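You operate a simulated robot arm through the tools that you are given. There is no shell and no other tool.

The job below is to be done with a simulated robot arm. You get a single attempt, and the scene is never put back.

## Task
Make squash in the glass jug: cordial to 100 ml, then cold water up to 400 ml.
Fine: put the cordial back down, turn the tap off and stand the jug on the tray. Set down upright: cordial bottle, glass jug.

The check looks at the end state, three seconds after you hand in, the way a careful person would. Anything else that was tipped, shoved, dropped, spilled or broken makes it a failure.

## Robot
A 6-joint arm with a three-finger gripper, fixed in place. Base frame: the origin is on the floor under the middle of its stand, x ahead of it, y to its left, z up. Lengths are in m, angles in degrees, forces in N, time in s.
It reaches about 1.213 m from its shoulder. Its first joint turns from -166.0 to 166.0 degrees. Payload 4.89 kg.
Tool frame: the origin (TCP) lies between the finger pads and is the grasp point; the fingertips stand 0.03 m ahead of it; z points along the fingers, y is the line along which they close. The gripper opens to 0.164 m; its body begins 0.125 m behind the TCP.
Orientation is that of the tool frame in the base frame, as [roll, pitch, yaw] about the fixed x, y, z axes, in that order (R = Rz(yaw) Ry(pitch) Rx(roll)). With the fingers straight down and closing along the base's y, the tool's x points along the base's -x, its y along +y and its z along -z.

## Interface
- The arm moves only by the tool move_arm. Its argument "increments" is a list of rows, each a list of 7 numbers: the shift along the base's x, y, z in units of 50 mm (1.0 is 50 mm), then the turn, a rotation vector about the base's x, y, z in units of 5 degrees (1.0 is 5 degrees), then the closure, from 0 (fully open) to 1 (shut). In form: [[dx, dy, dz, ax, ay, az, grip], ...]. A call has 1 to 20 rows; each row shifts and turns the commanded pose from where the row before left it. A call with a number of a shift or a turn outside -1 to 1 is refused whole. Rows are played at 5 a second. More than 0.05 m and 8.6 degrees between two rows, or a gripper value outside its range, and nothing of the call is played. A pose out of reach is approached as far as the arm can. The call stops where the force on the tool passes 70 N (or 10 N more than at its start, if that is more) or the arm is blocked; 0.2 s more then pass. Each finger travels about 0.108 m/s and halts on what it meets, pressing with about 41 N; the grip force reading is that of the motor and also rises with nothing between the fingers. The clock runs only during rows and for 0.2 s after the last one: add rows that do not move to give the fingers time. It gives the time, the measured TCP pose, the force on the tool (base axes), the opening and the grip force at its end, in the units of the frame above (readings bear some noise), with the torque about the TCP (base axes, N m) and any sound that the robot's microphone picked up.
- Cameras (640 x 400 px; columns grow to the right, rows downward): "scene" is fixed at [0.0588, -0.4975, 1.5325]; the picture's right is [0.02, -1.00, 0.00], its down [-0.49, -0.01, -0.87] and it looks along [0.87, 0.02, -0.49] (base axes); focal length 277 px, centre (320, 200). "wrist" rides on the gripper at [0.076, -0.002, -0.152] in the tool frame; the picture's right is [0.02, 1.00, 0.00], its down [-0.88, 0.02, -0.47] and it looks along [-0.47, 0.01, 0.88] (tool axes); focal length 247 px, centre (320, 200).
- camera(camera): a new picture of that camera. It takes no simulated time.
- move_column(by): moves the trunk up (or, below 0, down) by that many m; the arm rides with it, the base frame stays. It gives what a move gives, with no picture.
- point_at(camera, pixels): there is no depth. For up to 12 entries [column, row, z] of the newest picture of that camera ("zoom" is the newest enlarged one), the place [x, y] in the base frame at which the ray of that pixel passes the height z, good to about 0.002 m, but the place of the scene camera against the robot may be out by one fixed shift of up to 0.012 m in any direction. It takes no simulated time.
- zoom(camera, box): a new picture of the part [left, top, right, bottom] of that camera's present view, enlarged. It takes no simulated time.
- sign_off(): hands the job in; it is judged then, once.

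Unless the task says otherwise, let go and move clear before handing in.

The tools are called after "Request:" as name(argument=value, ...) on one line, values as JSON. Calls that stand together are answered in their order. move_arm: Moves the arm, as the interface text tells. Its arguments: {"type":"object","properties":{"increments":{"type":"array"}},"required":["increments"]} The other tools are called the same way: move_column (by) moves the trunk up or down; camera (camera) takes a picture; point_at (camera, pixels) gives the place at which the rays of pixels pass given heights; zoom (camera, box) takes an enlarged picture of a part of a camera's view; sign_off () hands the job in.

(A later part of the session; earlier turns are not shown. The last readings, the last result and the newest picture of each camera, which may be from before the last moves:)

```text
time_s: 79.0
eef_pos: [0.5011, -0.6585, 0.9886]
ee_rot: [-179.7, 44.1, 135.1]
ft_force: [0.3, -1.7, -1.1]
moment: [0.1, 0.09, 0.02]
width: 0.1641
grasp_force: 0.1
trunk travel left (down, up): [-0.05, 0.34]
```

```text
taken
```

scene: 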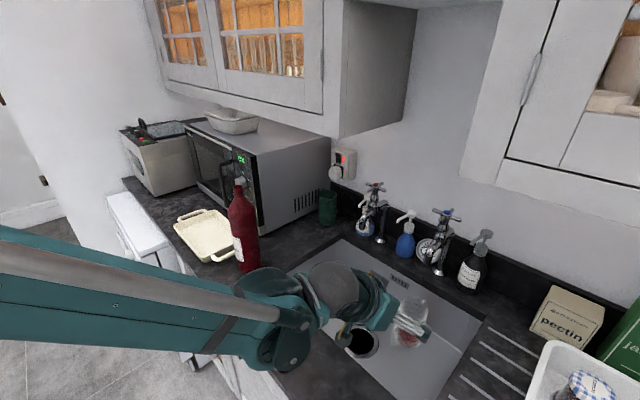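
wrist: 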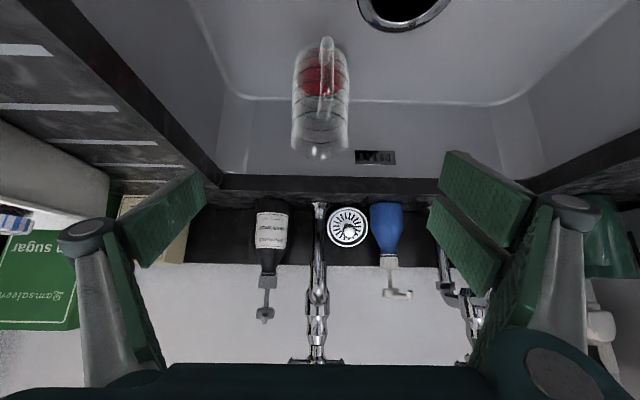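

I'm clear of the jug. Now I'll study the cold tap's head in detail from both cameras before operating it.

Request:
zoom(camera="scene", box=[418, 198, 470, 240])

Request:
zoom(camera="wrist", box=[270, 260, 370, 370])

Request:
zoom(camera="scene", box=[380, 200, 480, 360])

```text
9.52 times, centred on (444, 219) of scene
```

zoom: 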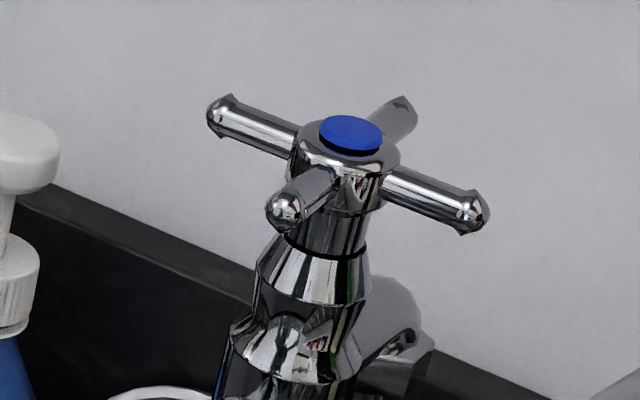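

```text
3.64 times, centred on (320, 315) of wrist
```

zoom: 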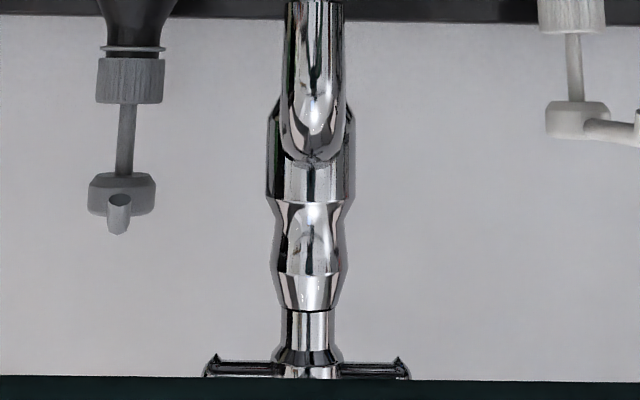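

```text
2.50 times, centred on (430, 280) of scene
```

zoom: 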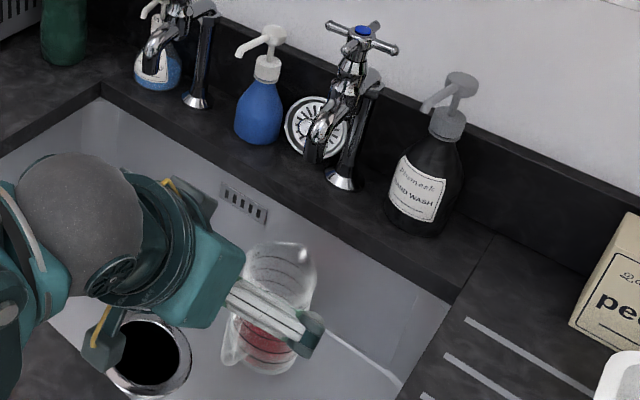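

The head has arms along ±t and ±d, with one pointing toward the room. I'll get their coordinates.

Request:
point_at(camera="scene", pixels=[[433, 210.1, 1.165], [460.6, 220.3, 1.165], [440.3, 220.3, 1.165], [452.5, 209, 1.165], [446.8, 215.3, 1.165], [447.1, 212.2, 1.18], [452, 226, 1.12]])

Request:
point_at(camera="wrist", pixels=[[320, 333, 1.16], [289, 331, 1.16], [345, 331, 1.16], [317, 213, 1.03]])

```text
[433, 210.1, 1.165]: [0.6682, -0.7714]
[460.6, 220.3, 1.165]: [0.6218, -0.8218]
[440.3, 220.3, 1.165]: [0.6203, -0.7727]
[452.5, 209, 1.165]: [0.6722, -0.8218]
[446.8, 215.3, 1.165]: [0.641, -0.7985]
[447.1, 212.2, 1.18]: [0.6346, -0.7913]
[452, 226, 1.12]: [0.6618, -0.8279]
```

```text
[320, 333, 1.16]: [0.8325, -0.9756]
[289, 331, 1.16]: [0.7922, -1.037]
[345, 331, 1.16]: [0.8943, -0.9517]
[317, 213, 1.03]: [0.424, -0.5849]
```

The head's centre is at about s=-0.106, w=1.022 with the arms at z≈1.158, and the room-side arm's end is at w≈0.987. I'll raise the hand and level it horizontally in front of the tap.

Request:
move_arm(increments=[[-0.05, 0.05, 0.5, 0, 0, 0, 0], [-0.05, 0.05, 0.5, -0.72, -0.72, 0, 0], [-0.05, 0.05, 0.5, -0.72, -0.72, 0, 0], [-0.05, 0.05, 0.5, -0.72, -0.72, 0, 0], [-0.05, 0.05, 0.5, -0.72, -0.72, 0, 0], [-0.05, 0.05, 0.4, -0.72, -0.72, 0, 0], [-0.05, 0.05, 0.3, -0.72, -0.72, 0, 0], [-0.05, 0.05, 0.2, -0.72, -0.72, 0, 0], [0, 0, 0, -0.72, -0.72, 0, 0.4], [0, 0, 0, -0.72, -0.72, 0, 0.8], [0, 0, 0, 0, 0, 0, 0.8], [0, 0, 0, 0, 0, 0, 0.8]])

Request:
camera(camera="wrist")

Request:
camera(camera="scene")

```text
time_s: 81.5
eef_pos: [0.4799, -0.6389, 1.1592]
ee_rot: [-95.0, 90.0, -140.1]
ft_force: [0.2, 0.7, -0.1]
moment: [0.0, -0.01, 0.01]
width: 0.0331
grasp_force: 0.0
trunk travel left (down, up): [-0.05, 0.34]
```

```text
taken
```

wrist: 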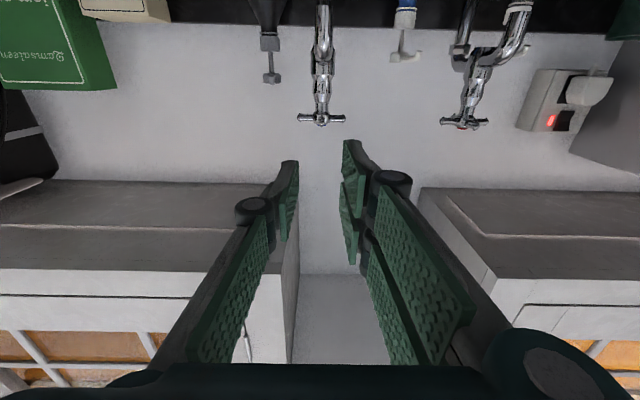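

```text
taken
```

scene: 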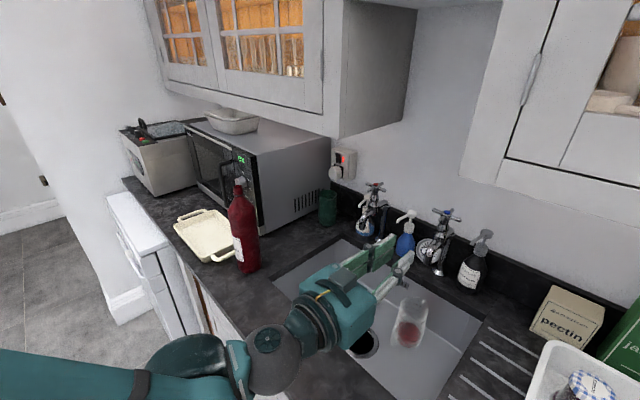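

The hand is level, fork opening 33 mm, and the tap head is straight ahead at column 321. I'll zoom to refine its height.

Request:
zoom(camera="wrist", box=[280, 60, 360, 140])

Request:
zoom(camera="scene", box=[350, 195, 480, 360])

```text
5.00 times, centred on (320, 100) of wrist
```

zoom: 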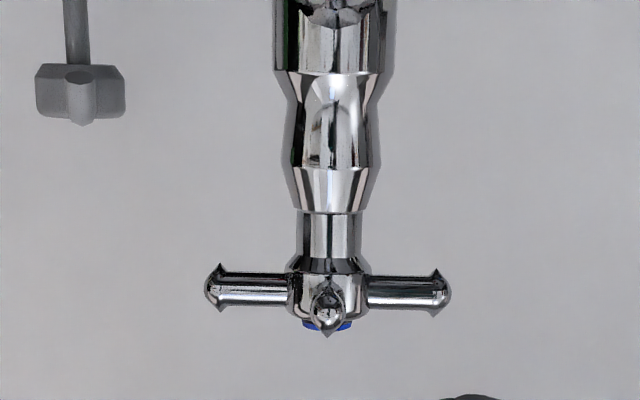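

```text
2.42 times, centred on (415, 278) of scene
```

zoom: 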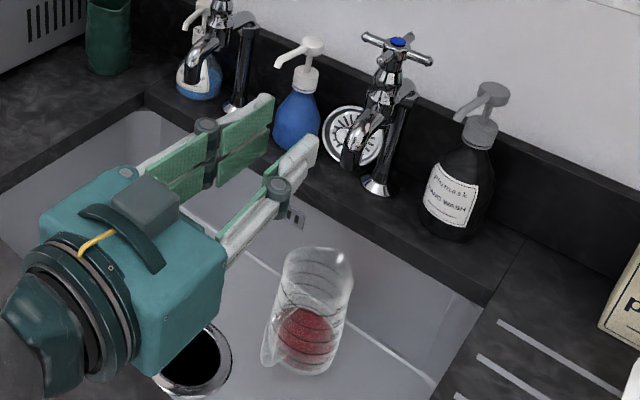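

From this view the arms are at z≈1.149, the front arm's end at w≈0.99, and the head is centred on my fork. I'll advance to just short of it and re-check.

Request:
move_arm(increments=[[0.434, -0.434, -0.05, 0, 0, 0, 0.8], [0.434, -0.434, -0.05, 0, 0, 0, 0.8], [0.434, -0.434, -0.05, 0, 0, 0, 0.8], [0.434, -0.434, -0.05, 0, 0, 0, 0.8]])

Request:
camera(camera="wrist")

Request:
zoom(camera="scene", box=[370, 190, 490, 340])

```text
time_s: 82.5
eef_pos: [0.568, -0.7242, 1.1498]
ee_rot: [-78.2, 89.8, -123.4]
ft_force: [-0.9, 1.6, 1.1]
moment: [0.08, 0.1, -0.03]
width: 0.033
grasp_force: 0.0
trunk travel left (down, up): [-0.05, 0.34]
```

```text
taken
```

wrist: 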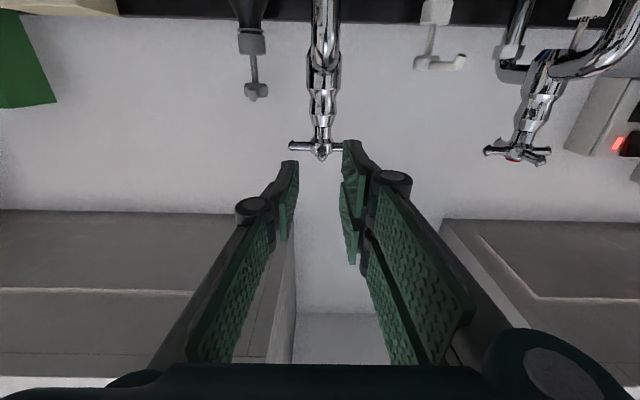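

```text
2.67 times, centred on (430, 265) of scene
```

zoom: 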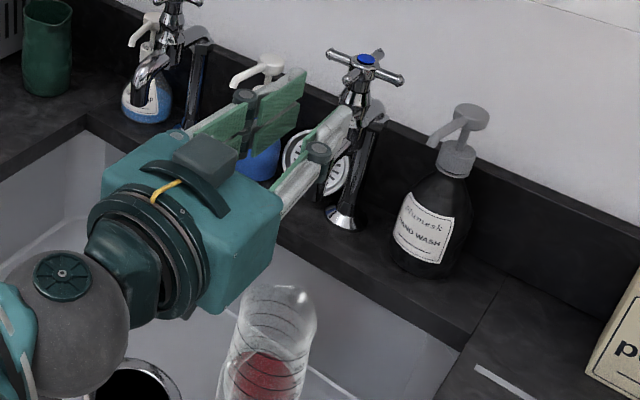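

The fork tips bracket the head's front arm (column 321). I'll advance 6 cm so the arm sits between the fingertips.

Request:
move_arm(increments=[[0.35, -0.35, 0, 0, 0, 0, 0.8], [0.35, -0.35, 0, 0, 0, 0, 0.8], [0.15, -0.15, 0, 0, 0, 0, 0.8]])

Request:
camera(camera="wrist")

Request:
zoom(camera="scene", box=[400, 190, 480, 260])

Request:
zoom(camera="scene", box=[370, 190, 490, 360])

```text
time_s: 83.3
eef_pos: [0.6113, -0.7663, 1.1483]
ee_rot: [-95.0, 89.8, -140.3]
ft_force: [-0.5, 0.8, 1.0]
moment: [0.04, 0.02, -0.01]
width: 0.0329
grasp_force: 0.1
trunk travel left (down, up): [-0.05, 0.34]
```

```text
taken
```

wrist: 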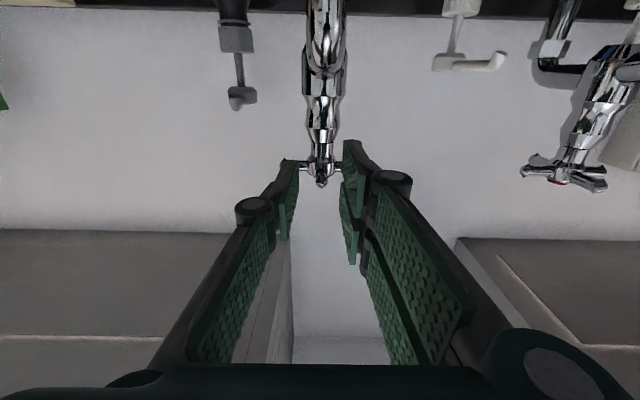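

```text
5.71 times, centred on (440, 225) of scene
```

zoom: 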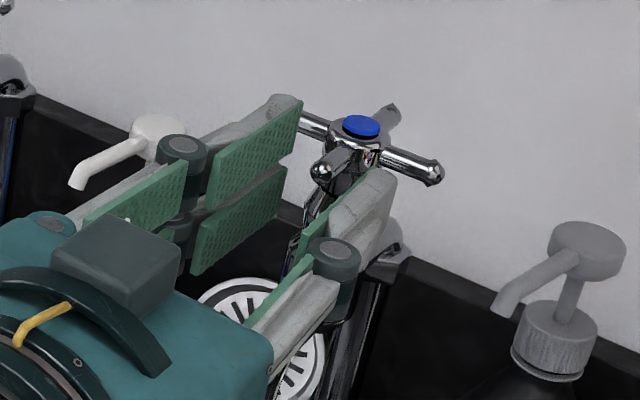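

```text
2.35 times, centred on (430, 275) of scene
```

zoom: 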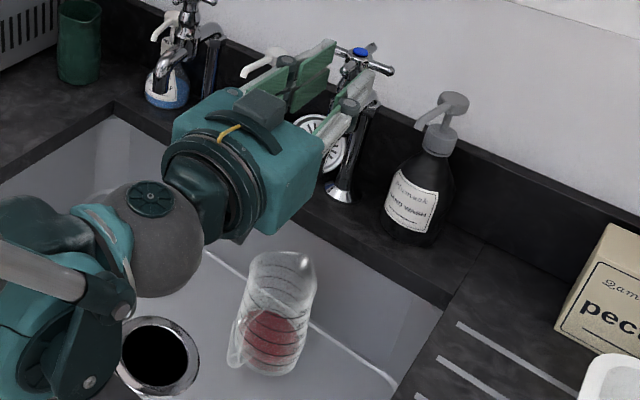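

The arm's end sits between the fingertips at the right height (z≈1.147). I'll narrow the fork to about 20 mm, then turn anticlockwise about the head's axis in 5° steps.

Request:
move_arm(increments=[[0, 0, 0, 0, 0, 0, 0.88], [0, 0, 0, 0, 0, 0, 0.88], [-0.059, -0.059, 0, 0, 0, 1, 0.88], [-0.064, -0.054, 0, 0, 0, 1, 0.88], [-0.068, -0.048, 0, 0, 0, 1, 0.88]])

Request:
zoom(camera="scene", box=[370, 190, 490, 360])

Request:
zoom(camera="scene", box=[400, 190, 480, 260])

```text
time_s: 84.5
eef_pos: [0.601, -0.7751, 1.1489]
ee_rot: [-102.6, 89.8, -132.6]
ft_force: [0.4, 0.3, 0.2]
moment: [0.04, 0.06, -0.08]
width: 0.0193
grasp_force: 0.0
trunk travel left (down, up): [-0.05, 0.34]
```

```text
2.35 times, centred on (430, 275) of scene
```

zoom: 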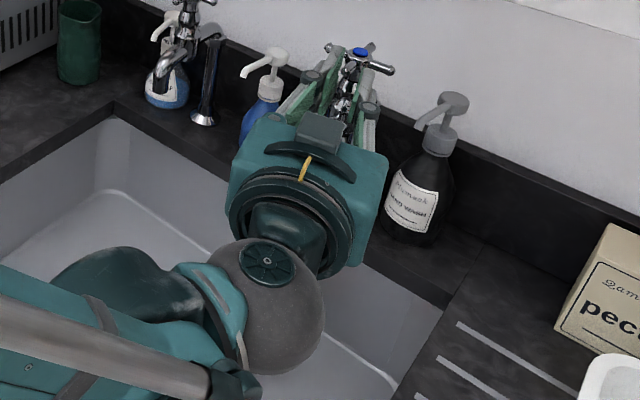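

```text
5.71 times, centred on (440, 225) of scene
```

zoom: 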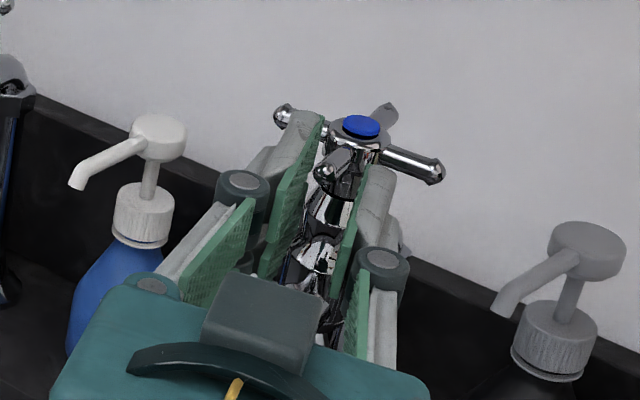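

The head hasn't moved yet (still within the fork's play), and this yaw hides the jug from the scene camera. I'll back off, square up, and tilt the tool 30° downward so the view to the jug stays clear while turning.

Request:
move_arm(increments=[[-0.52, 0.3, 0.1, 0, 0, 0, 0.8], [-0.52, 0.3, 0.1, 0, 0, 0, 0.8], [0.127, 0.127, 0.1, 0, 0, -1, 0.8], [0.127, 0.127, 0.1, 0, 0, -1, 0.8], [0.127, 0.127, 0.1, 0, 0, -1, 0.8], [0.02, -0.02, 0.05, 0.707, 0.707, 0, 0.8], [0.02, -0.02, 0.05, 0.707, 0.707, 0, 0.8], [0.02, -0.02, 0.05, 0.707, 0.707, 0, 0.8], [0.02, -0.02, 0.05, 0.707, 0.707, 0, 0.8], [0.02, -0.02, 0.05, 0.707, 0.707, 0, 0.8], [0.02, -0.02, 0.05, 0.707, 0.707, 0, 0.8]])

Request:
camera(camera="wrist")

Request:
camera(camera="scene")

```text
time_s: 87.0
eef_pos: [0.5725, -0.733, 1.1888]
ee_rot: [-179.7, 60.1, 135.1]
ft_force: [0.8, 0.3, -1.1]
moment: [0.0, 0.05, 0.04]
width: 0.033
grasp_force: 0.1
trunk travel left (down, up): [-0.05, 0.34]
```

```text
taken
```

wrist: 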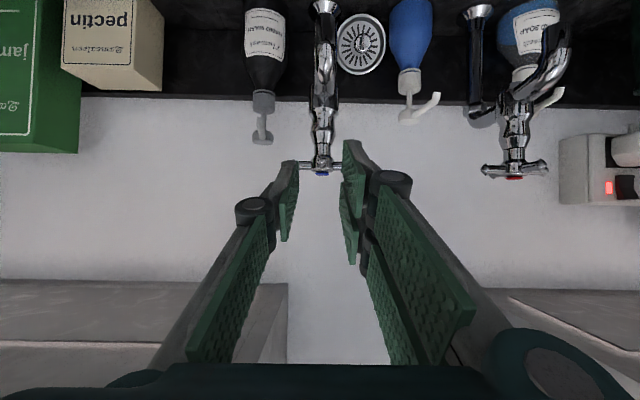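

```text
taken
```

scene: 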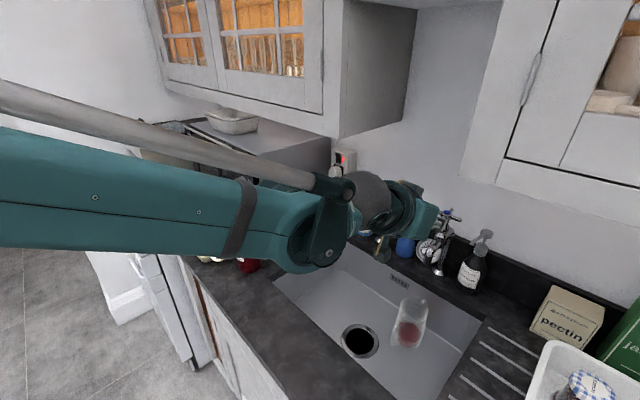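

The jug at (408,322) is now fully visible to the scene camera, and the fork is lined up with the head (column 321). I'll advance 6 cm along the tool axis to straddle the front arm.

Request:
move_arm(increments=[[0.255, -0.255, -0.21, 0, 0, 0, 0.8], [0.255, -0.255, -0.21, 0, 0, 0, 0.8], [0.255, -0.255, -0.2, 0, 0, 0, 0.8]])

Request:
zoom(camera="wrist", box=[260, 120, 380, 240])

Request:
zoom(camera="scene", box=[400, 190, 480, 260])

```text
time_s: 87.8
eef_pos: [0.6123, -0.7694, 1.1579]
ee_rot: [-179.6, 60.2, 135.2]
ft_force: [-0.1, 0.1, 1.1]
moment: [-0.01, 0.03, -0.06]
width: 0.0327
grasp_force: 0.1
trunk travel left (down, up): [-0.05, 0.34]
```

```text
3.33 times, centred on (320, 180) of wrist
```

zoom: 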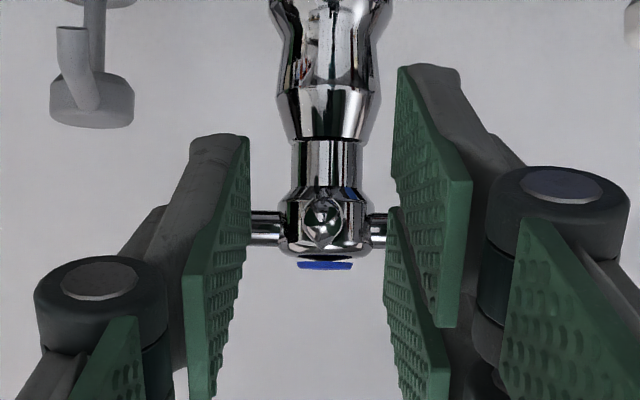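

```text
5.71 times, centred on (440, 225) of scene
```

zoom: 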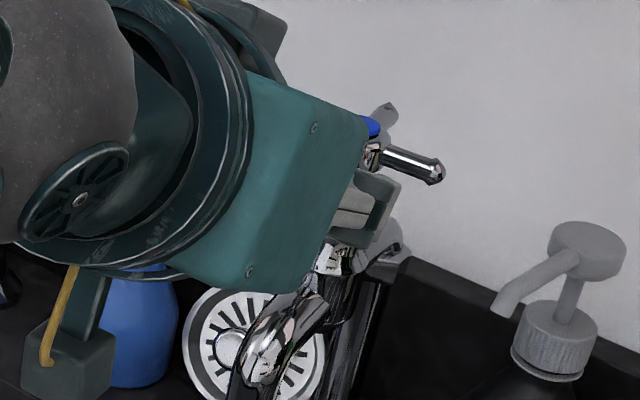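

The fork straddles the front arm, which shows at (322,218) between the pads. I'll narrow it to about 19 mm and turn anticlockwise 15° about the head's axis.

Request:
move_arm(increments=[[0, 0, 0, 0, 0, 0, 0.88], [0, 0, 0, 0, 0, 0, 0.88], [-0.052, -0.058, 0, 0, 0, 1, 0.88], [-0.048, -0.062, 0, 0, 0, 1, 0.88], [-0.042, -0.066, 0, 0, 0, 1, 0.88]])

Request:
zoom(camera="wrist", box=[260, 120, 380, 240])

Request:
zoom(camera="scene", box=[370, 190, 490, 360])

```text
time_s: 89.0
eef_pos: [0.605, -0.779, 1.1582]
ee_rot: [-179.6, 60.1, 150.3]
ft_force: [0.3, 1.4, -0.6]
moment: [-0.05, 0.06, -0.11]
width: 0.0198
grasp_force: 0.0
trunk travel left (down, up): [-0.05, 0.34]
```

```text
3.33 times, centred on (320, 180) of wrist
```

zoom: 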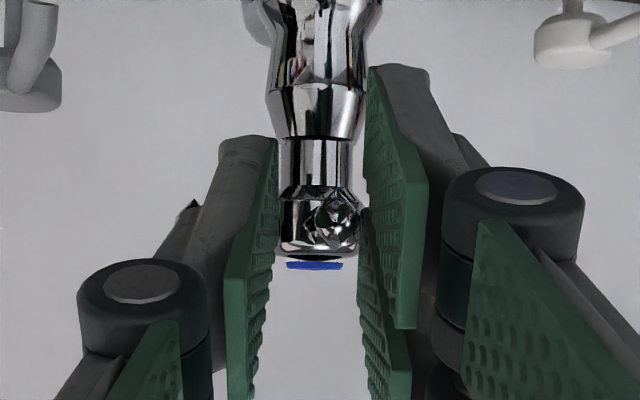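

```text
2.35 times, centred on (430, 275) of scene
```

zoom: 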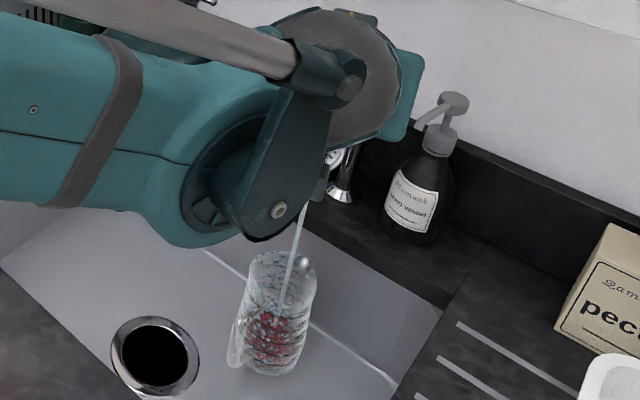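

Water is flowing from the spout straight into the jug. I'll zoom on the jug to read the level and stream.

Request:
zoom(camera="scene", box=[390, 290, 440, 350])

Request:
zoom(camera="scene", box=[385, 250, 455, 320])

```text
6.67 times, centred on (415, 320) of scene
```

zoom: 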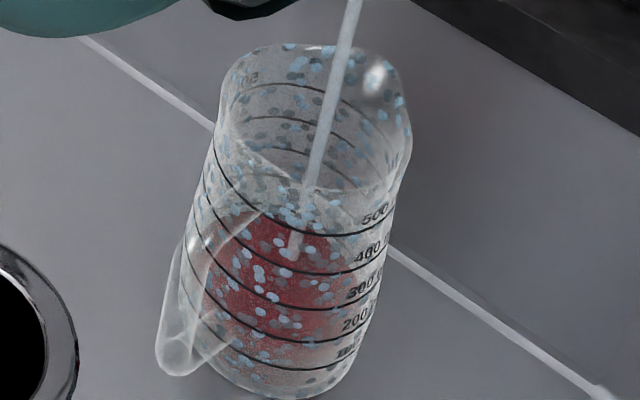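

```text
5.71 times, centred on (420, 285) of scene
```

zoom: 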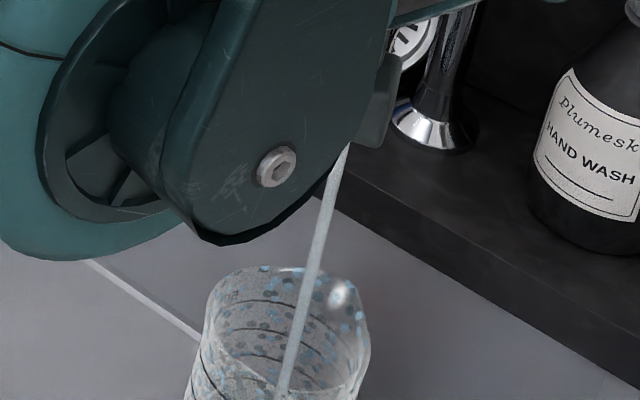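

The stream lands inside the jug, and the level is still close to 100 ml (red top near row 216). I'll hold two rows to gauge the flow rate.

Request:
move_arm(increments=[[0, 0, 0, 0, 0, 0, 0.88], [0, 0, 0, 0, 0, 0, 0.88]])

Request:
zoom(camera="scene", box=[390, 290, 440, 350])

```text
time_s: 89.5
eef_pos: [0.6047, -0.7788, 1.1573]
ee_rot: [-179.6, 60.0, 150.2]
ft_force: [-0.2, 0.8, -1.1]
moment: [0.01, 0.03, 0.0]
width: 0.0198
grasp_force: 0.1
trunk travel left (down, up): [-0.05, 0.34]
```

```text
6.67 times, centred on (415, 320) of scene
```

zoom: 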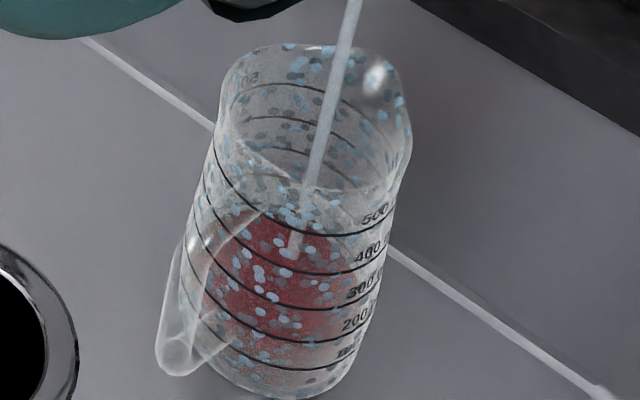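

Little change in half a second, so the flow is gentle. I'll hold five rows.

Request:
move_arm(increments=[[0, 0, 0, 0, 0, 0, 0.88], [0, 0, 0, 0, 0, 0, 0.88], [0, 0, 0, 0, 0, 0, 0.88], [0, 0, 0, 0, 0, 0, 0.88], [0, 0, 0, 0, 0, 0, 0.88]])

Request:
zoom(camera="scene", box=[390, 290, 440, 350])

```text
time_s: 90.8
eef_pos: [0.6049, -0.7798, 1.1575]
ee_rot: [-179.7, 60.0, 150.2]
ft_force: [0.5, 0.6, -0.5]
moment: [0.02, 0.01, -0.01]
width: 0.02
grasp_force: 0.1
trunk travel left (down, up): [-0.05, 0.34]
```

```text
6.67 times, centred on (415, 320) of scene
```

zoom: 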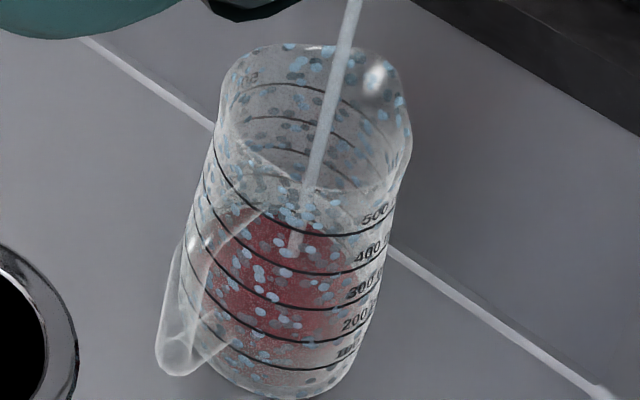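

The level is rising slowly, roughly 8 ml/s. I'll open the tap another 5° and hold to see the new rate.

Request:
move_arm(increments=[[-0.035, -0.07, 0, 0, 0, 1, 0.88], [0, 0, 0, 0, 0, 0, 0.88], [0, 0, 0, 0, 0, 0, 0.88]])

Request:
zoom(camera="scene", box=[390, 290, 440, 350])

Request:
zoom(camera="wrist", box=[260, 120, 380, 240])

```text
time_s: 91.5
eef_pos: [0.6027, -0.7836, 1.1584]
ee_rot: [-179.7, 60.1, 155.2]
ft_force: [0.5, 0.1, -0.5]
moment: [0.02, 0.02, 0.0]
width: 0.0197
grasp_force: 0.1
trunk travel left (down, up): [-0.05, 0.34]
```

```text
6.67 times, centred on (415, 320) of scene
```

zoom: 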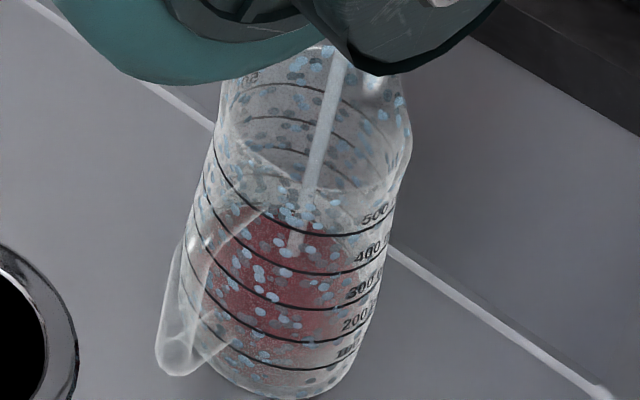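

```text
3.33 times, centred on (320, 180) of wrist
```

zoom: 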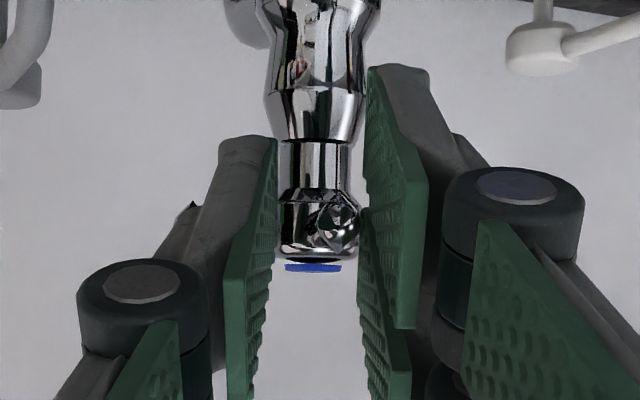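

The wrist is starting to cover the jug's top but the level is still visible. I'll zoom tighter on the liquid and hold several rows to measure the rate.

Request:
move_arm(increments=[[0, 0, 0, 0, 0, 0, 0.88], [0, 0, 0, 0, 0, 0, 0.88], [0, 0, 0, 0, 0, 0, 0.88], [0, 0, 0, 0, 0, 0, 0.88], [0, 0, 0, 0, 0, 0, 0.88], [0, 0, 0, 0, 0, 0, 0.88], [0, 0, 0, 0, 0, 0, 0.88], [0, 0, 0, 0, 0, 0, 0.88]])

Request:
zoom(camera="scene", box=[390, 290, 440, 350])

Request:
zoom(camera="scene", box=[398, 312, 428, 346])

```text
time_s: 93.3
eef_pos: [0.6021, -0.7837, 1.1573]
ee_rot: [-179.7, 59.9, 155.2]
ft_force: [0.2, -0.4, 0.2]
moment: [0.01, 0.01, -0.03]
width: 0.0193
grasp_force: 0.1
trunk travel left (down, up): [-0.05, 0.34]
```

```text
6.67 times, centred on (415, 320) of scene
```

zoom: 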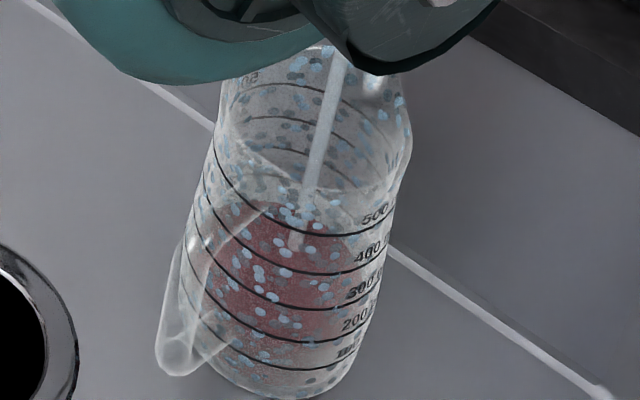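

```text
11.76 times, centred on (413, 329) of scene
```

zoom: 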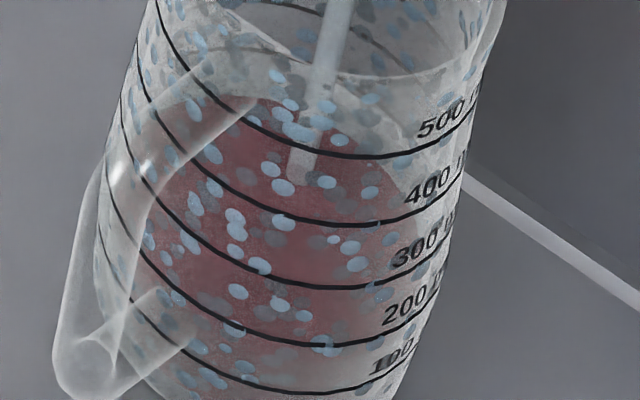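

The level is rising steadily and the mix is paling, at roughly 10 ml/s, which is nicely controllable. I'll hold for 20 rows and re-measure.

Request:
move_arm(increments=[[0, 0, 0, 0, 0, 0, 0.88], [0, 0, 0, 0, 0, 0, 0.88], [0, 0, 0, 0, 0, 0, 0.88], [0, 0, 0, 0, 0, 0, 0.88], [0, 0, 0, 0, 0, 0, 0.88], [0, 0, 0, 0, 0, 0, 0.88], [0, 0, 0, 0, 0, 0, 0.88], [0, 0, 0, 0, 0, 0, 0.88], [0, 0, 0, 0, 0, 0, 0.88], [0, 0, 0, 0, 0, 0, 0.88], [0, 0, 0, 0, 0, 0, 0.88], [0, 0, 0, 0, 0, 0, 0.88], [0, 0, 0, 0, 0, 0, 0.88], [0, 0, 0, 0, 0, 0, 0.88], [0, 0, 0, 0, 0, 0, 0.88]])

Request:
zoom(camera="scene", box=[390, 290, 440, 350])

Request:
zoom(camera="scene", box=[398, 300, 428, 334])

```text
time_s: 96.5
eef_pos: [0.6039, -0.7831, 1.1573]
ee_rot: [-179.7, 60.0, 155.2]
ft_force: [-0.4, 0.2, -0.5]
moment: [0.01, 0.01, -0.01]
width: 0.0197
grasp_force: 0.1
trunk travel left (down, up): [-0.05, 0.34]
```

```text
6.67 times, centred on (415, 320) of scene
```

zoom: 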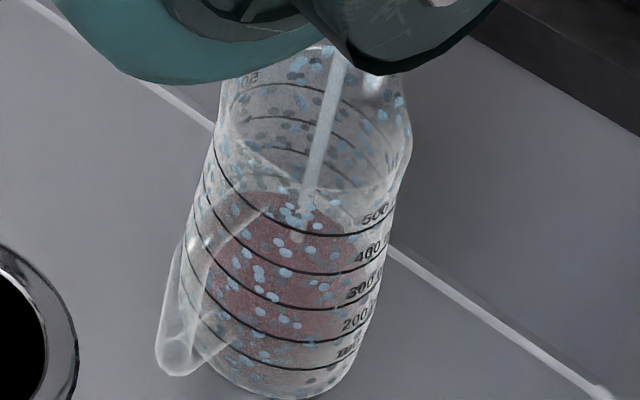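

```text
11.76 times, centred on (413, 317) of scene
```

zoom: 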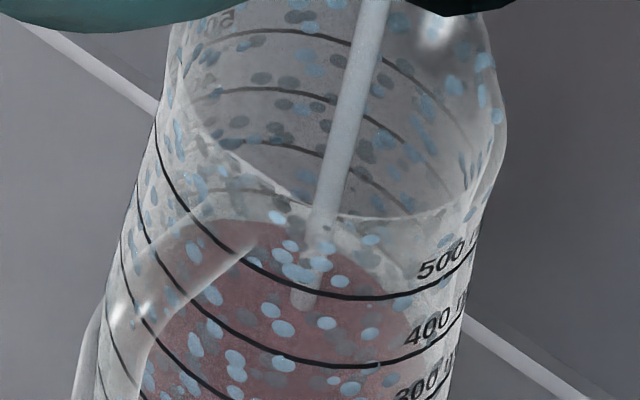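

The surface's back edge is now near the 200 ml back line, about 175 ml, so the rate is about 11 ml/s. I'll hold 20 more rows.

Request:
move_arm(increments=[[0, 0, 0, 0, 0, 0, 0.88], [0, 0, 0, 0, 0, 0, 0.88], [0, 0, 0, 0, 0, 0, 0.88], [0, 0, 0, 0, 0, 0, 0.88], [0, 0, 0, 0, 0, 0, 0.88], [0, 0, 0, 0, 0, 0, 0.88], [0, 0, 0, 0, 0, 0, 0.88], [0, 0, 0, 0, 0, 0, 0.88], [0, 0, 0, 0, 0, 0, 0.88], [0, 0, 0, 0, 0, 0, 0.88], [0, 0, 0, 0, 0, 0, 0.88], [0, 0, 0, 0, 0, 0, 0.88], [0, 0, 0, 0, 0, 0, 0.88], [0, 0, 0, 0, 0, 0, 0.88], [0, 0, 0, 0, 0, 0, 0.88], [0, 0, 0, 0, 0, 0, 0.88], [0, 0, 0, 0, 0, 0, 0.88], [0, 0, 0, 0, 0, 0, 0.88], [0, 0, 0, 0, 0, 0, 0.88], [0, 0, 0, 0, 0, 0, 0.88]])

Request:
zoom(camera="scene", box=[390, 290, 440, 350])

Request:
zoom(camera="scene", box=[398, 300, 428, 334])

```text
time_s: 100.8
eef_pos: [0.6027, -0.7837, 1.1588]
ee_rot: [-179.7, 60.1, 155.2]
ft_force: [0.0, -0.5, 0.3]
moment: [0.01, -0.02, -0.01]
width: 0.0198
grasp_force: 0.0
trunk travel left (down, up): [-0.05, 0.34]
```

```text
6.67 times, centred on (415, 320) of scene
```

zoom: 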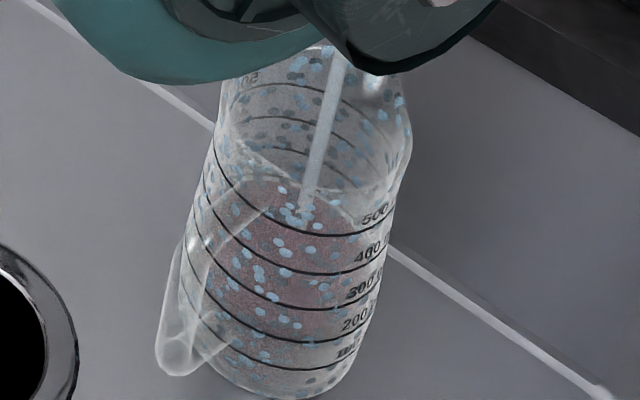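

```text
11.76 times, centred on (413, 317) of scene
```

zoom: 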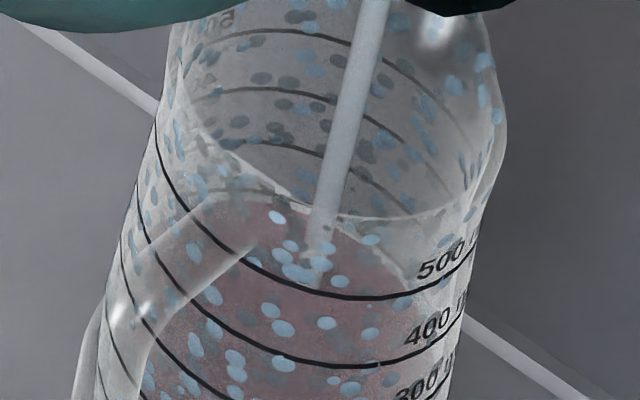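

The back edge has risen to about row 194, roughly 225 ml. I'll hold another 20 rows.

Request:
move_arm(increments=[[0, 0, 0, 0, 0, 0, 0.88], [0, 0, 0, 0, 0, 0, 0.88], [0, 0, 0, 0, 0, 0, 0.88], [0, 0, 0, 0, 0, 0, 0.88], [0, 0, 0, 0, 0, 0, 0.88], [0, 0, 0, 0, 0, 0, 0.88], [0, 0, 0, 0, 0, 0, 0.88], [0, 0, 0, 0, 0, 0, 0.88], [0, 0, 0, 0, 0, 0, 0.88], [0, 0, 0, 0, 0, 0, 0.88], [0, 0, 0, 0, 0, 0, 0.88], [0, 0, 0, 0, 0, 0, 0.88], [0, 0, 0, 0, 0, 0, 0.88], [0, 0, 0, 0, 0, 0, 0.88], [0, 0, 0, 0, 0, 0, 0.88], [0, 0, 0, 0, 0, 0, 0.88], [0, 0, 0, 0, 0, 0, 0.88], [0, 0, 0, 0, 0, 0, 0.88], [0, 0, 0, 0, 0, 0, 0.88], [0, 0, 0, 0, 0, 0, 0.88]])

Request:
zoom(camera="scene", box=[390, 290, 440, 350])

Request:
zoom(camera="scene", box=[398, 300, 428, 334])

```text
time_s: 105.0
eef_pos: [0.603, -0.7821, 1.1573]
ee_rot: [-179.8, 60.1, 155.1]
ft_force: [-0.5, -0.5, -0.4]
moment: [-0.02, -0.02, 0.0]
width: 0.0197
grasp_force: 0.1
trunk travel left (down, up): [-0.05, 0.34]
```

```text
6.67 times, centred on (415, 320) of scene
```

zoom: 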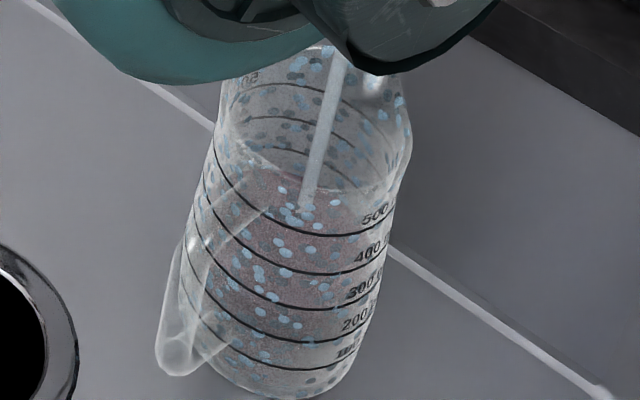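

```text
11.76 times, centred on (413, 317) of scene
```

zoom: 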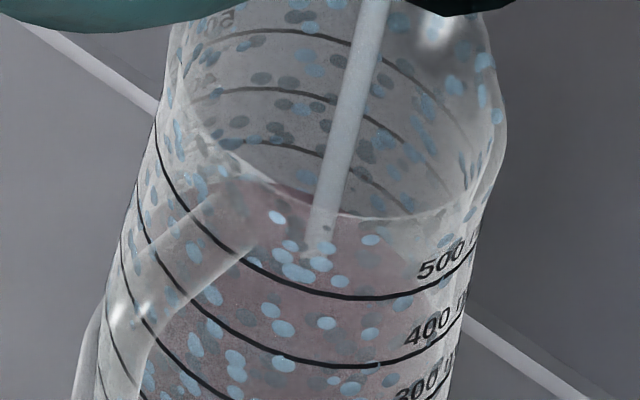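

The stream's impact point has climbed steadily, and I estimate 230–275 ml. I'll zoom tighter on the surface's back edge versus the back lines to calibrate.

Request:
zoom(camera="scene", box=[400, 302, 426, 322])

Request:
zoom(camera="scene", box=[398, 320, 426, 342])

```text
16.00 times, centred on (413, 312) of scene
```

zoom: 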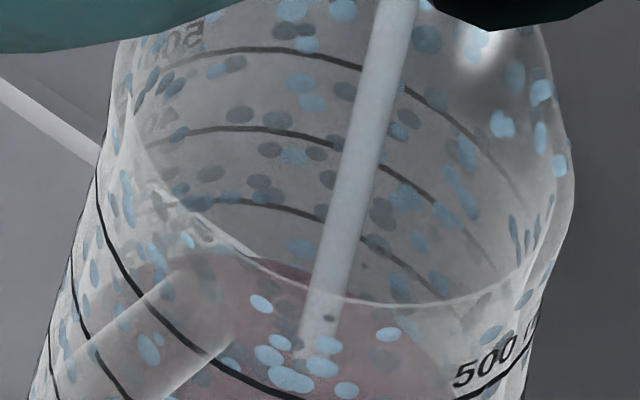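

```text
16.00 times, centred on (412, 331) of scene
```

zoom: 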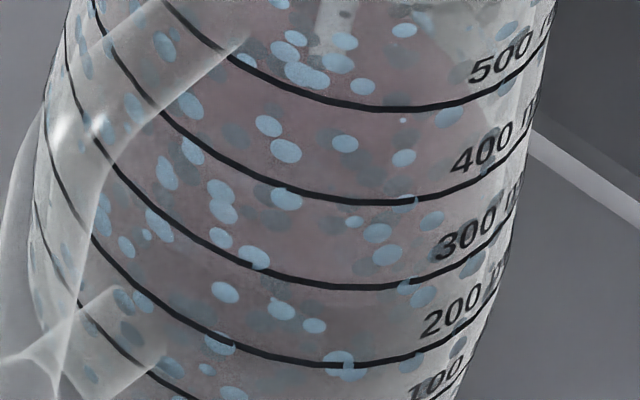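

From the back lines I get about 250 ml, and from the climb rate up to about 290 ml. I can safely run a bit longer, then shut off and measure at close range. I'll hold 14 rows.

Request:
move_arm(increments=[[0, 0, 0, 0, 0, 0, 0.88], [0, 0, 0, 0, 0, 0, 0.88], [0, 0, 0, 0, 0, 0, 0.88], [0, 0, 0, 0, 0, 0, 0.88], [0, 0, 0, 0, 0, 0, 0.88], [0, 0, 0, 0, 0, 0, 0.88], [0, 0, 0, 0, 0, 0, 0.88], [0, 0, 0, 0, 0, 0, 0.88], [0, 0, 0, 0, 0, 0, 0.88], [0, 0, 0, 0, 0, 0, 0.88], [0, 0, 0, 0, 0, 0, 0.88], [0, 0, 0, 0, 0, 0, 0.88], [0, 0, 0, 0, 0, 0, 0.88], [0, 0, 0, 0, 0, 0, 0.88]])

Request:
zoom(camera="scene", box=[400, 302, 426, 322])

```text
time_s: 108.0
eef_pos: [0.6031, -0.7833, 1.1569]
ee_rot: [-179.7, 59.9, 155.2]
ft_force: [0.9, -0.3, 0.3]
moment: [0.0, -0.01, 0.05]
width: 0.0197
grasp_force: 0.0
trunk travel left (down, up): [-0.05, 0.34]
```

```text
16.00 times, centred on (413, 312) of scene
```

zoom: 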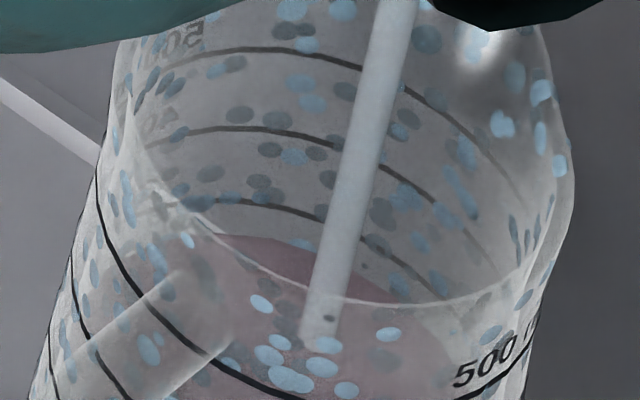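

Now the surface's back edge is clear at row 236, about 0.6 of a division under the back 300 ml line (row 200), so about 265 ml. I'll hold another 20 rows.

Request:
move_arm(increments=[[0, 0, 0, 0, 0, 0, 0.88], [0, 0, 0, 0, 0, 0, 0.88], [0, 0, 0, 0, 0, 0, 0.88], [0, 0, 0, 0, 0, 0, 0.88], [0, 0, 0, 0, 0, 0, 0.88], [0, 0, 0, 0, 0, 0, 0.88], [0, 0, 0, 0, 0, 0, 0.88], [0, 0, 0, 0, 0, 0, 0.88], [0, 0, 0, 0, 0, 0, 0.88], [0, 0, 0, 0, 0, 0, 0.88], [0, 0, 0, 0, 0, 0, 0.88], [0, 0, 0, 0, 0, 0, 0.88], [0, 0, 0, 0, 0, 0, 0.88], [0, 0, 0, 0, 0, 0, 0.88], [0, 0, 0, 0, 0, 0, 0.88], [0, 0, 0, 0, 0, 0, 0.88], [0, 0, 0, 0, 0, 0, 0.88], [0, 0, 0, 0, 0, 0, 0.88], [0, 0, 0, 0, 0, 0, 0.88], [0, 0, 0, 0, 0, 0, 0.88]])

Request:
zoom(camera="scene", box=[400, 302, 426, 322])

```text
time_s: 112.2
eef_pos: [0.6025, -0.7828, 1.1574]
ee_rot: [-179.7, 60.1, 155.2]
ft_force: [0.4, -0.2, 0.1]
moment: [0.02, 0.01, 0.02]
width: 0.0196
grasp_force: 0.0
trunk travel left (down, up): [-0.05, 0.34]
```

```text
16.00 times, centred on (413, 312) of scene
```

zoom: 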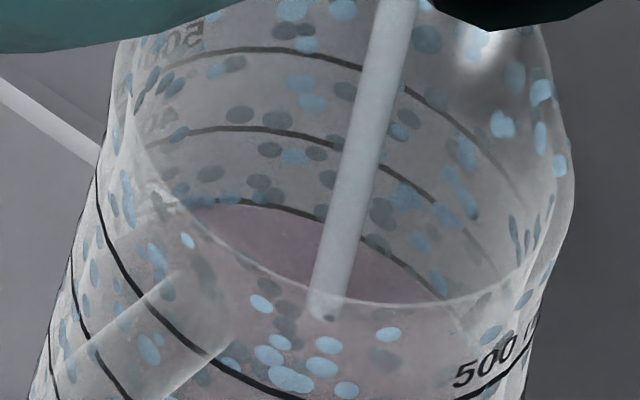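

The surface's back edge now meets the back 300 ml line, so about 305–310 ml, rising about 10 ml/s. I'll hold 20 more rows.

Request:
move_arm(increments=[[0, 0, 0, 0, 0, 0, 0.88], [0, 0, 0, 0, 0, 0, 0.88], [0, 0, 0, 0, 0, 0, 0.88], [0, 0, 0, 0, 0, 0, 0.88], [0, 0, 0, 0, 0, 0, 0.88], [0, 0, 0, 0, 0, 0, 0.88], [0, 0, 0, 0, 0, 0, 0.88], [0, 0, 0, 0, 0, 0, 0.88], [0, 0, 0, 0, 0, 0, 0.88], [0, 0, 0, 0, 0, 0, 0.88], [0, 0, 0, 0, 0, 0, 0.88], [0, 0, 0, 0, 0, 0, 0.88], [0, 0, 0, 0, 0, 0, 0.88], [0, 0, 0, 0, 0, 0, 0.88], [0, 0, 0, 0, 0, 0, 0.88], [0, 0, 0, 0, 0, 0, 0.88], [0, 0, 0, 0, 0, 0, 0.88], [0, 0, 0, 0, 0, 0, 0.88]])

Request:
zoom(camera="scene", box=[400, 302, 426, 322])

```text
time_s: 116.0
eef_pos: [0.6034, -0.7835, 1.1572]
ee_rot: [-179.7, 60.0, 155.2]
ft_force: [-0.4, -0.7, -0.4]
moment: [0.0, 0.04, 0.01]
width: 0.0196
grasp_force: 0.1
trunk travel left (down, up): [-0.05, 0.34]
```

```text
16.00 times, centred on (413, 312) of scene
```

zoom: 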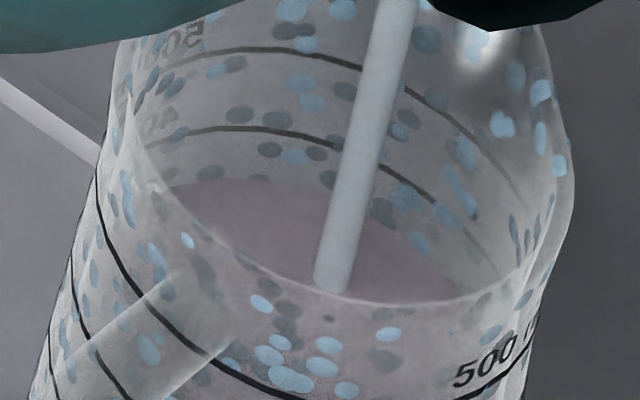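

The back edge is at row 180, about 350 ml. I'll hold 9 more rows, then begin closing.

Request:
move_arm(increments=[[0, 0, 0, 0, 0, 0, 0.88], [0, 0, 0, 0, 0, 0, 0.88], [0, 0, 0, 0, 0, 0, 0.88], [0, 0, 0, 0, 0, 0, 0.88], [0, 0, 0, 0, 0, 0, 0.88], [0, 0, 0, 0, 0, 0, 0.88], [0, 0, 0, 0, 0, 0, 0.88], [0, 0, 0, 0, 0, 0, 0.88], [0, 0, 0, 0, 0, 0, 0.88]])

Request:
zoom(camera="scene", box=[400, 302, 426, 322])

```text
time_s: 118.0
eef_pos: [0.6035, -0.7835, 1.157]
ee_rot: [-179.6, 60.0, 155.2]
ft_force: [0.5, -0.3, 0.3]
moment: [0.02, 0.01, -0.01]
width: 0.0198
grasp_force: 0.1
trunk travel left (down, up): [-0.05, 0.34]
```

```text
16.00 times, centred on (413, 312) of scene
```

zoom: 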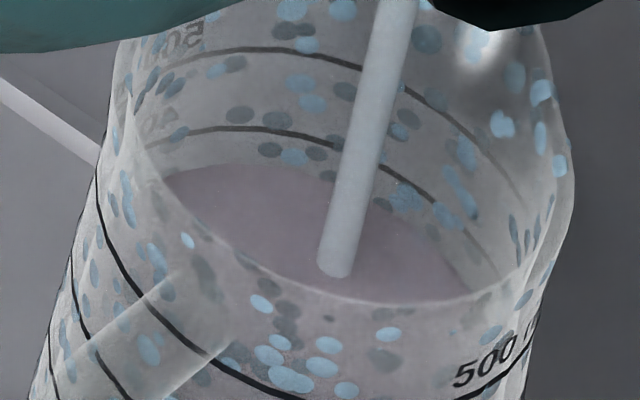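

The back edge is at row 163, about 370 ml. I'll start turning the tap back clockwise now; the fork's play means a little more will flow before it shuts.

Request:
move_arm(increments=[[0.035, 0.07, 0, 0, 0, -1, 0.88], [0.042, 0.066, 0, 0, 0, -1, 0.88], [0.048, 0.062, 0, 0, 0, -1, 0.88], [0.052, 0.058, 0, 0, 0, -1, 0.88], [0.058, 0.052, 0, 0, 0, -1, 0.88]])

Request:
zoom(camera="scene", box=[385, 270, 445, 350])

Request:
zoom(camera="wrist", box=[260, 120, 380, 240])

```text
time_s: 119.2
eef_pos: [0.6159, -0.7679, 1.1579]
ee_rot: [-179.6, 60.1, 130.2]
ft_force: [0.4, 0.5, 0.6]
moment: [0.02, -0.01, 0.03]
width: 0.0196
grasp_force: 0.1
trunk travel left (down, up): [-0.05, 0.34]
```

```text
5.00 times, centred on (415, 310) of scene
```

zoom: 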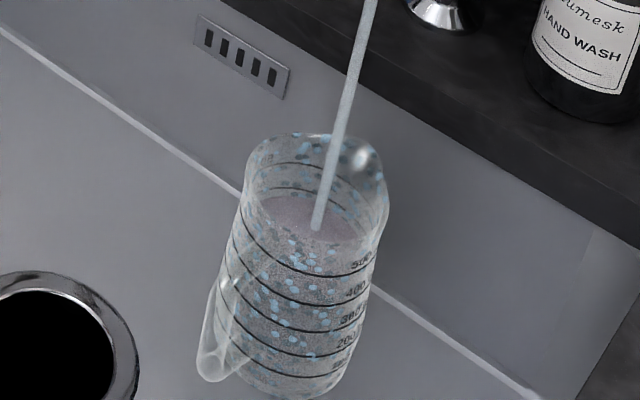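

```text
3.33 times, centred on (320, 180) of wrist
```

zoom: 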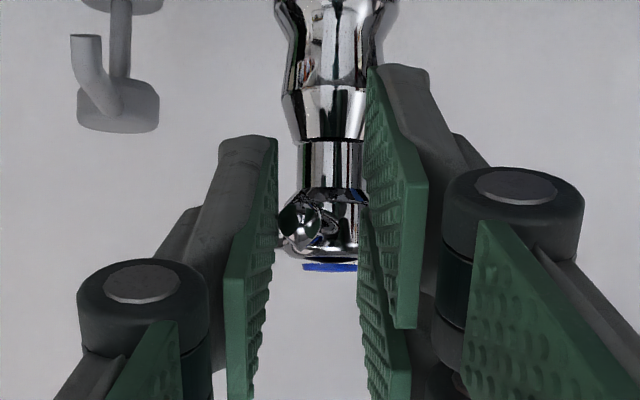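

The front arm has now met the thumb's pad and water is still running. I'll continue turning clockwise three more steps.

Request:
move_arm(increments=[[0.062, 0.048, 0, 0, 0, -1, 0.88], [0.066, 0.042, 0, 0, 0, -1, 0.88]])

Request:
zoom(camera="scene", box=[385, 270, 445, 350])

Request:
zoom(camera="wrist", box=[260, 120, 380, 240])

```text
time_s: 119.8
eef_pos: [0.6202, -0.7645, 1.1571]
ee_rot: [-179.6, 60.1, 120.2]
ft_force: [-0.5, -0.2, 0.2]
moment: [0.01, -0.06, 0.04]
width: 0.0195
grasp_force: 0.0
trunk travel left (down, up): [-0.05, 0.34]
```

```text
5.00 times, centred on (415, 310) of scene
```

zoom: 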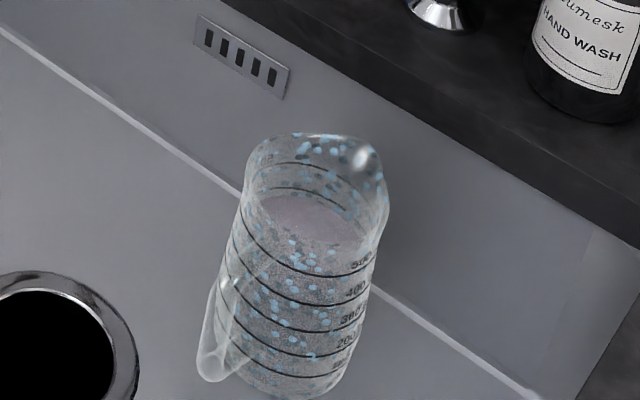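

```text
3.33 times, centred on (320, 180) of wrist
```

zoom: 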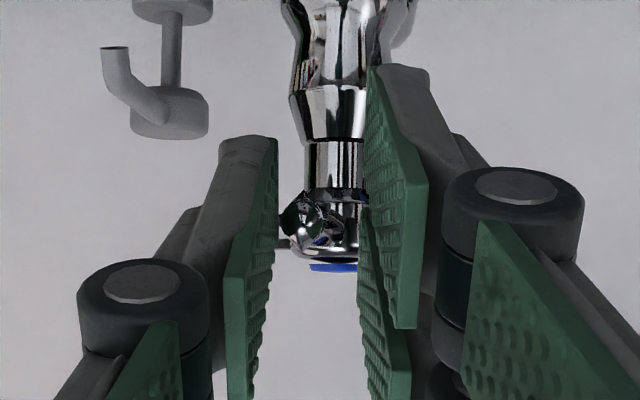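

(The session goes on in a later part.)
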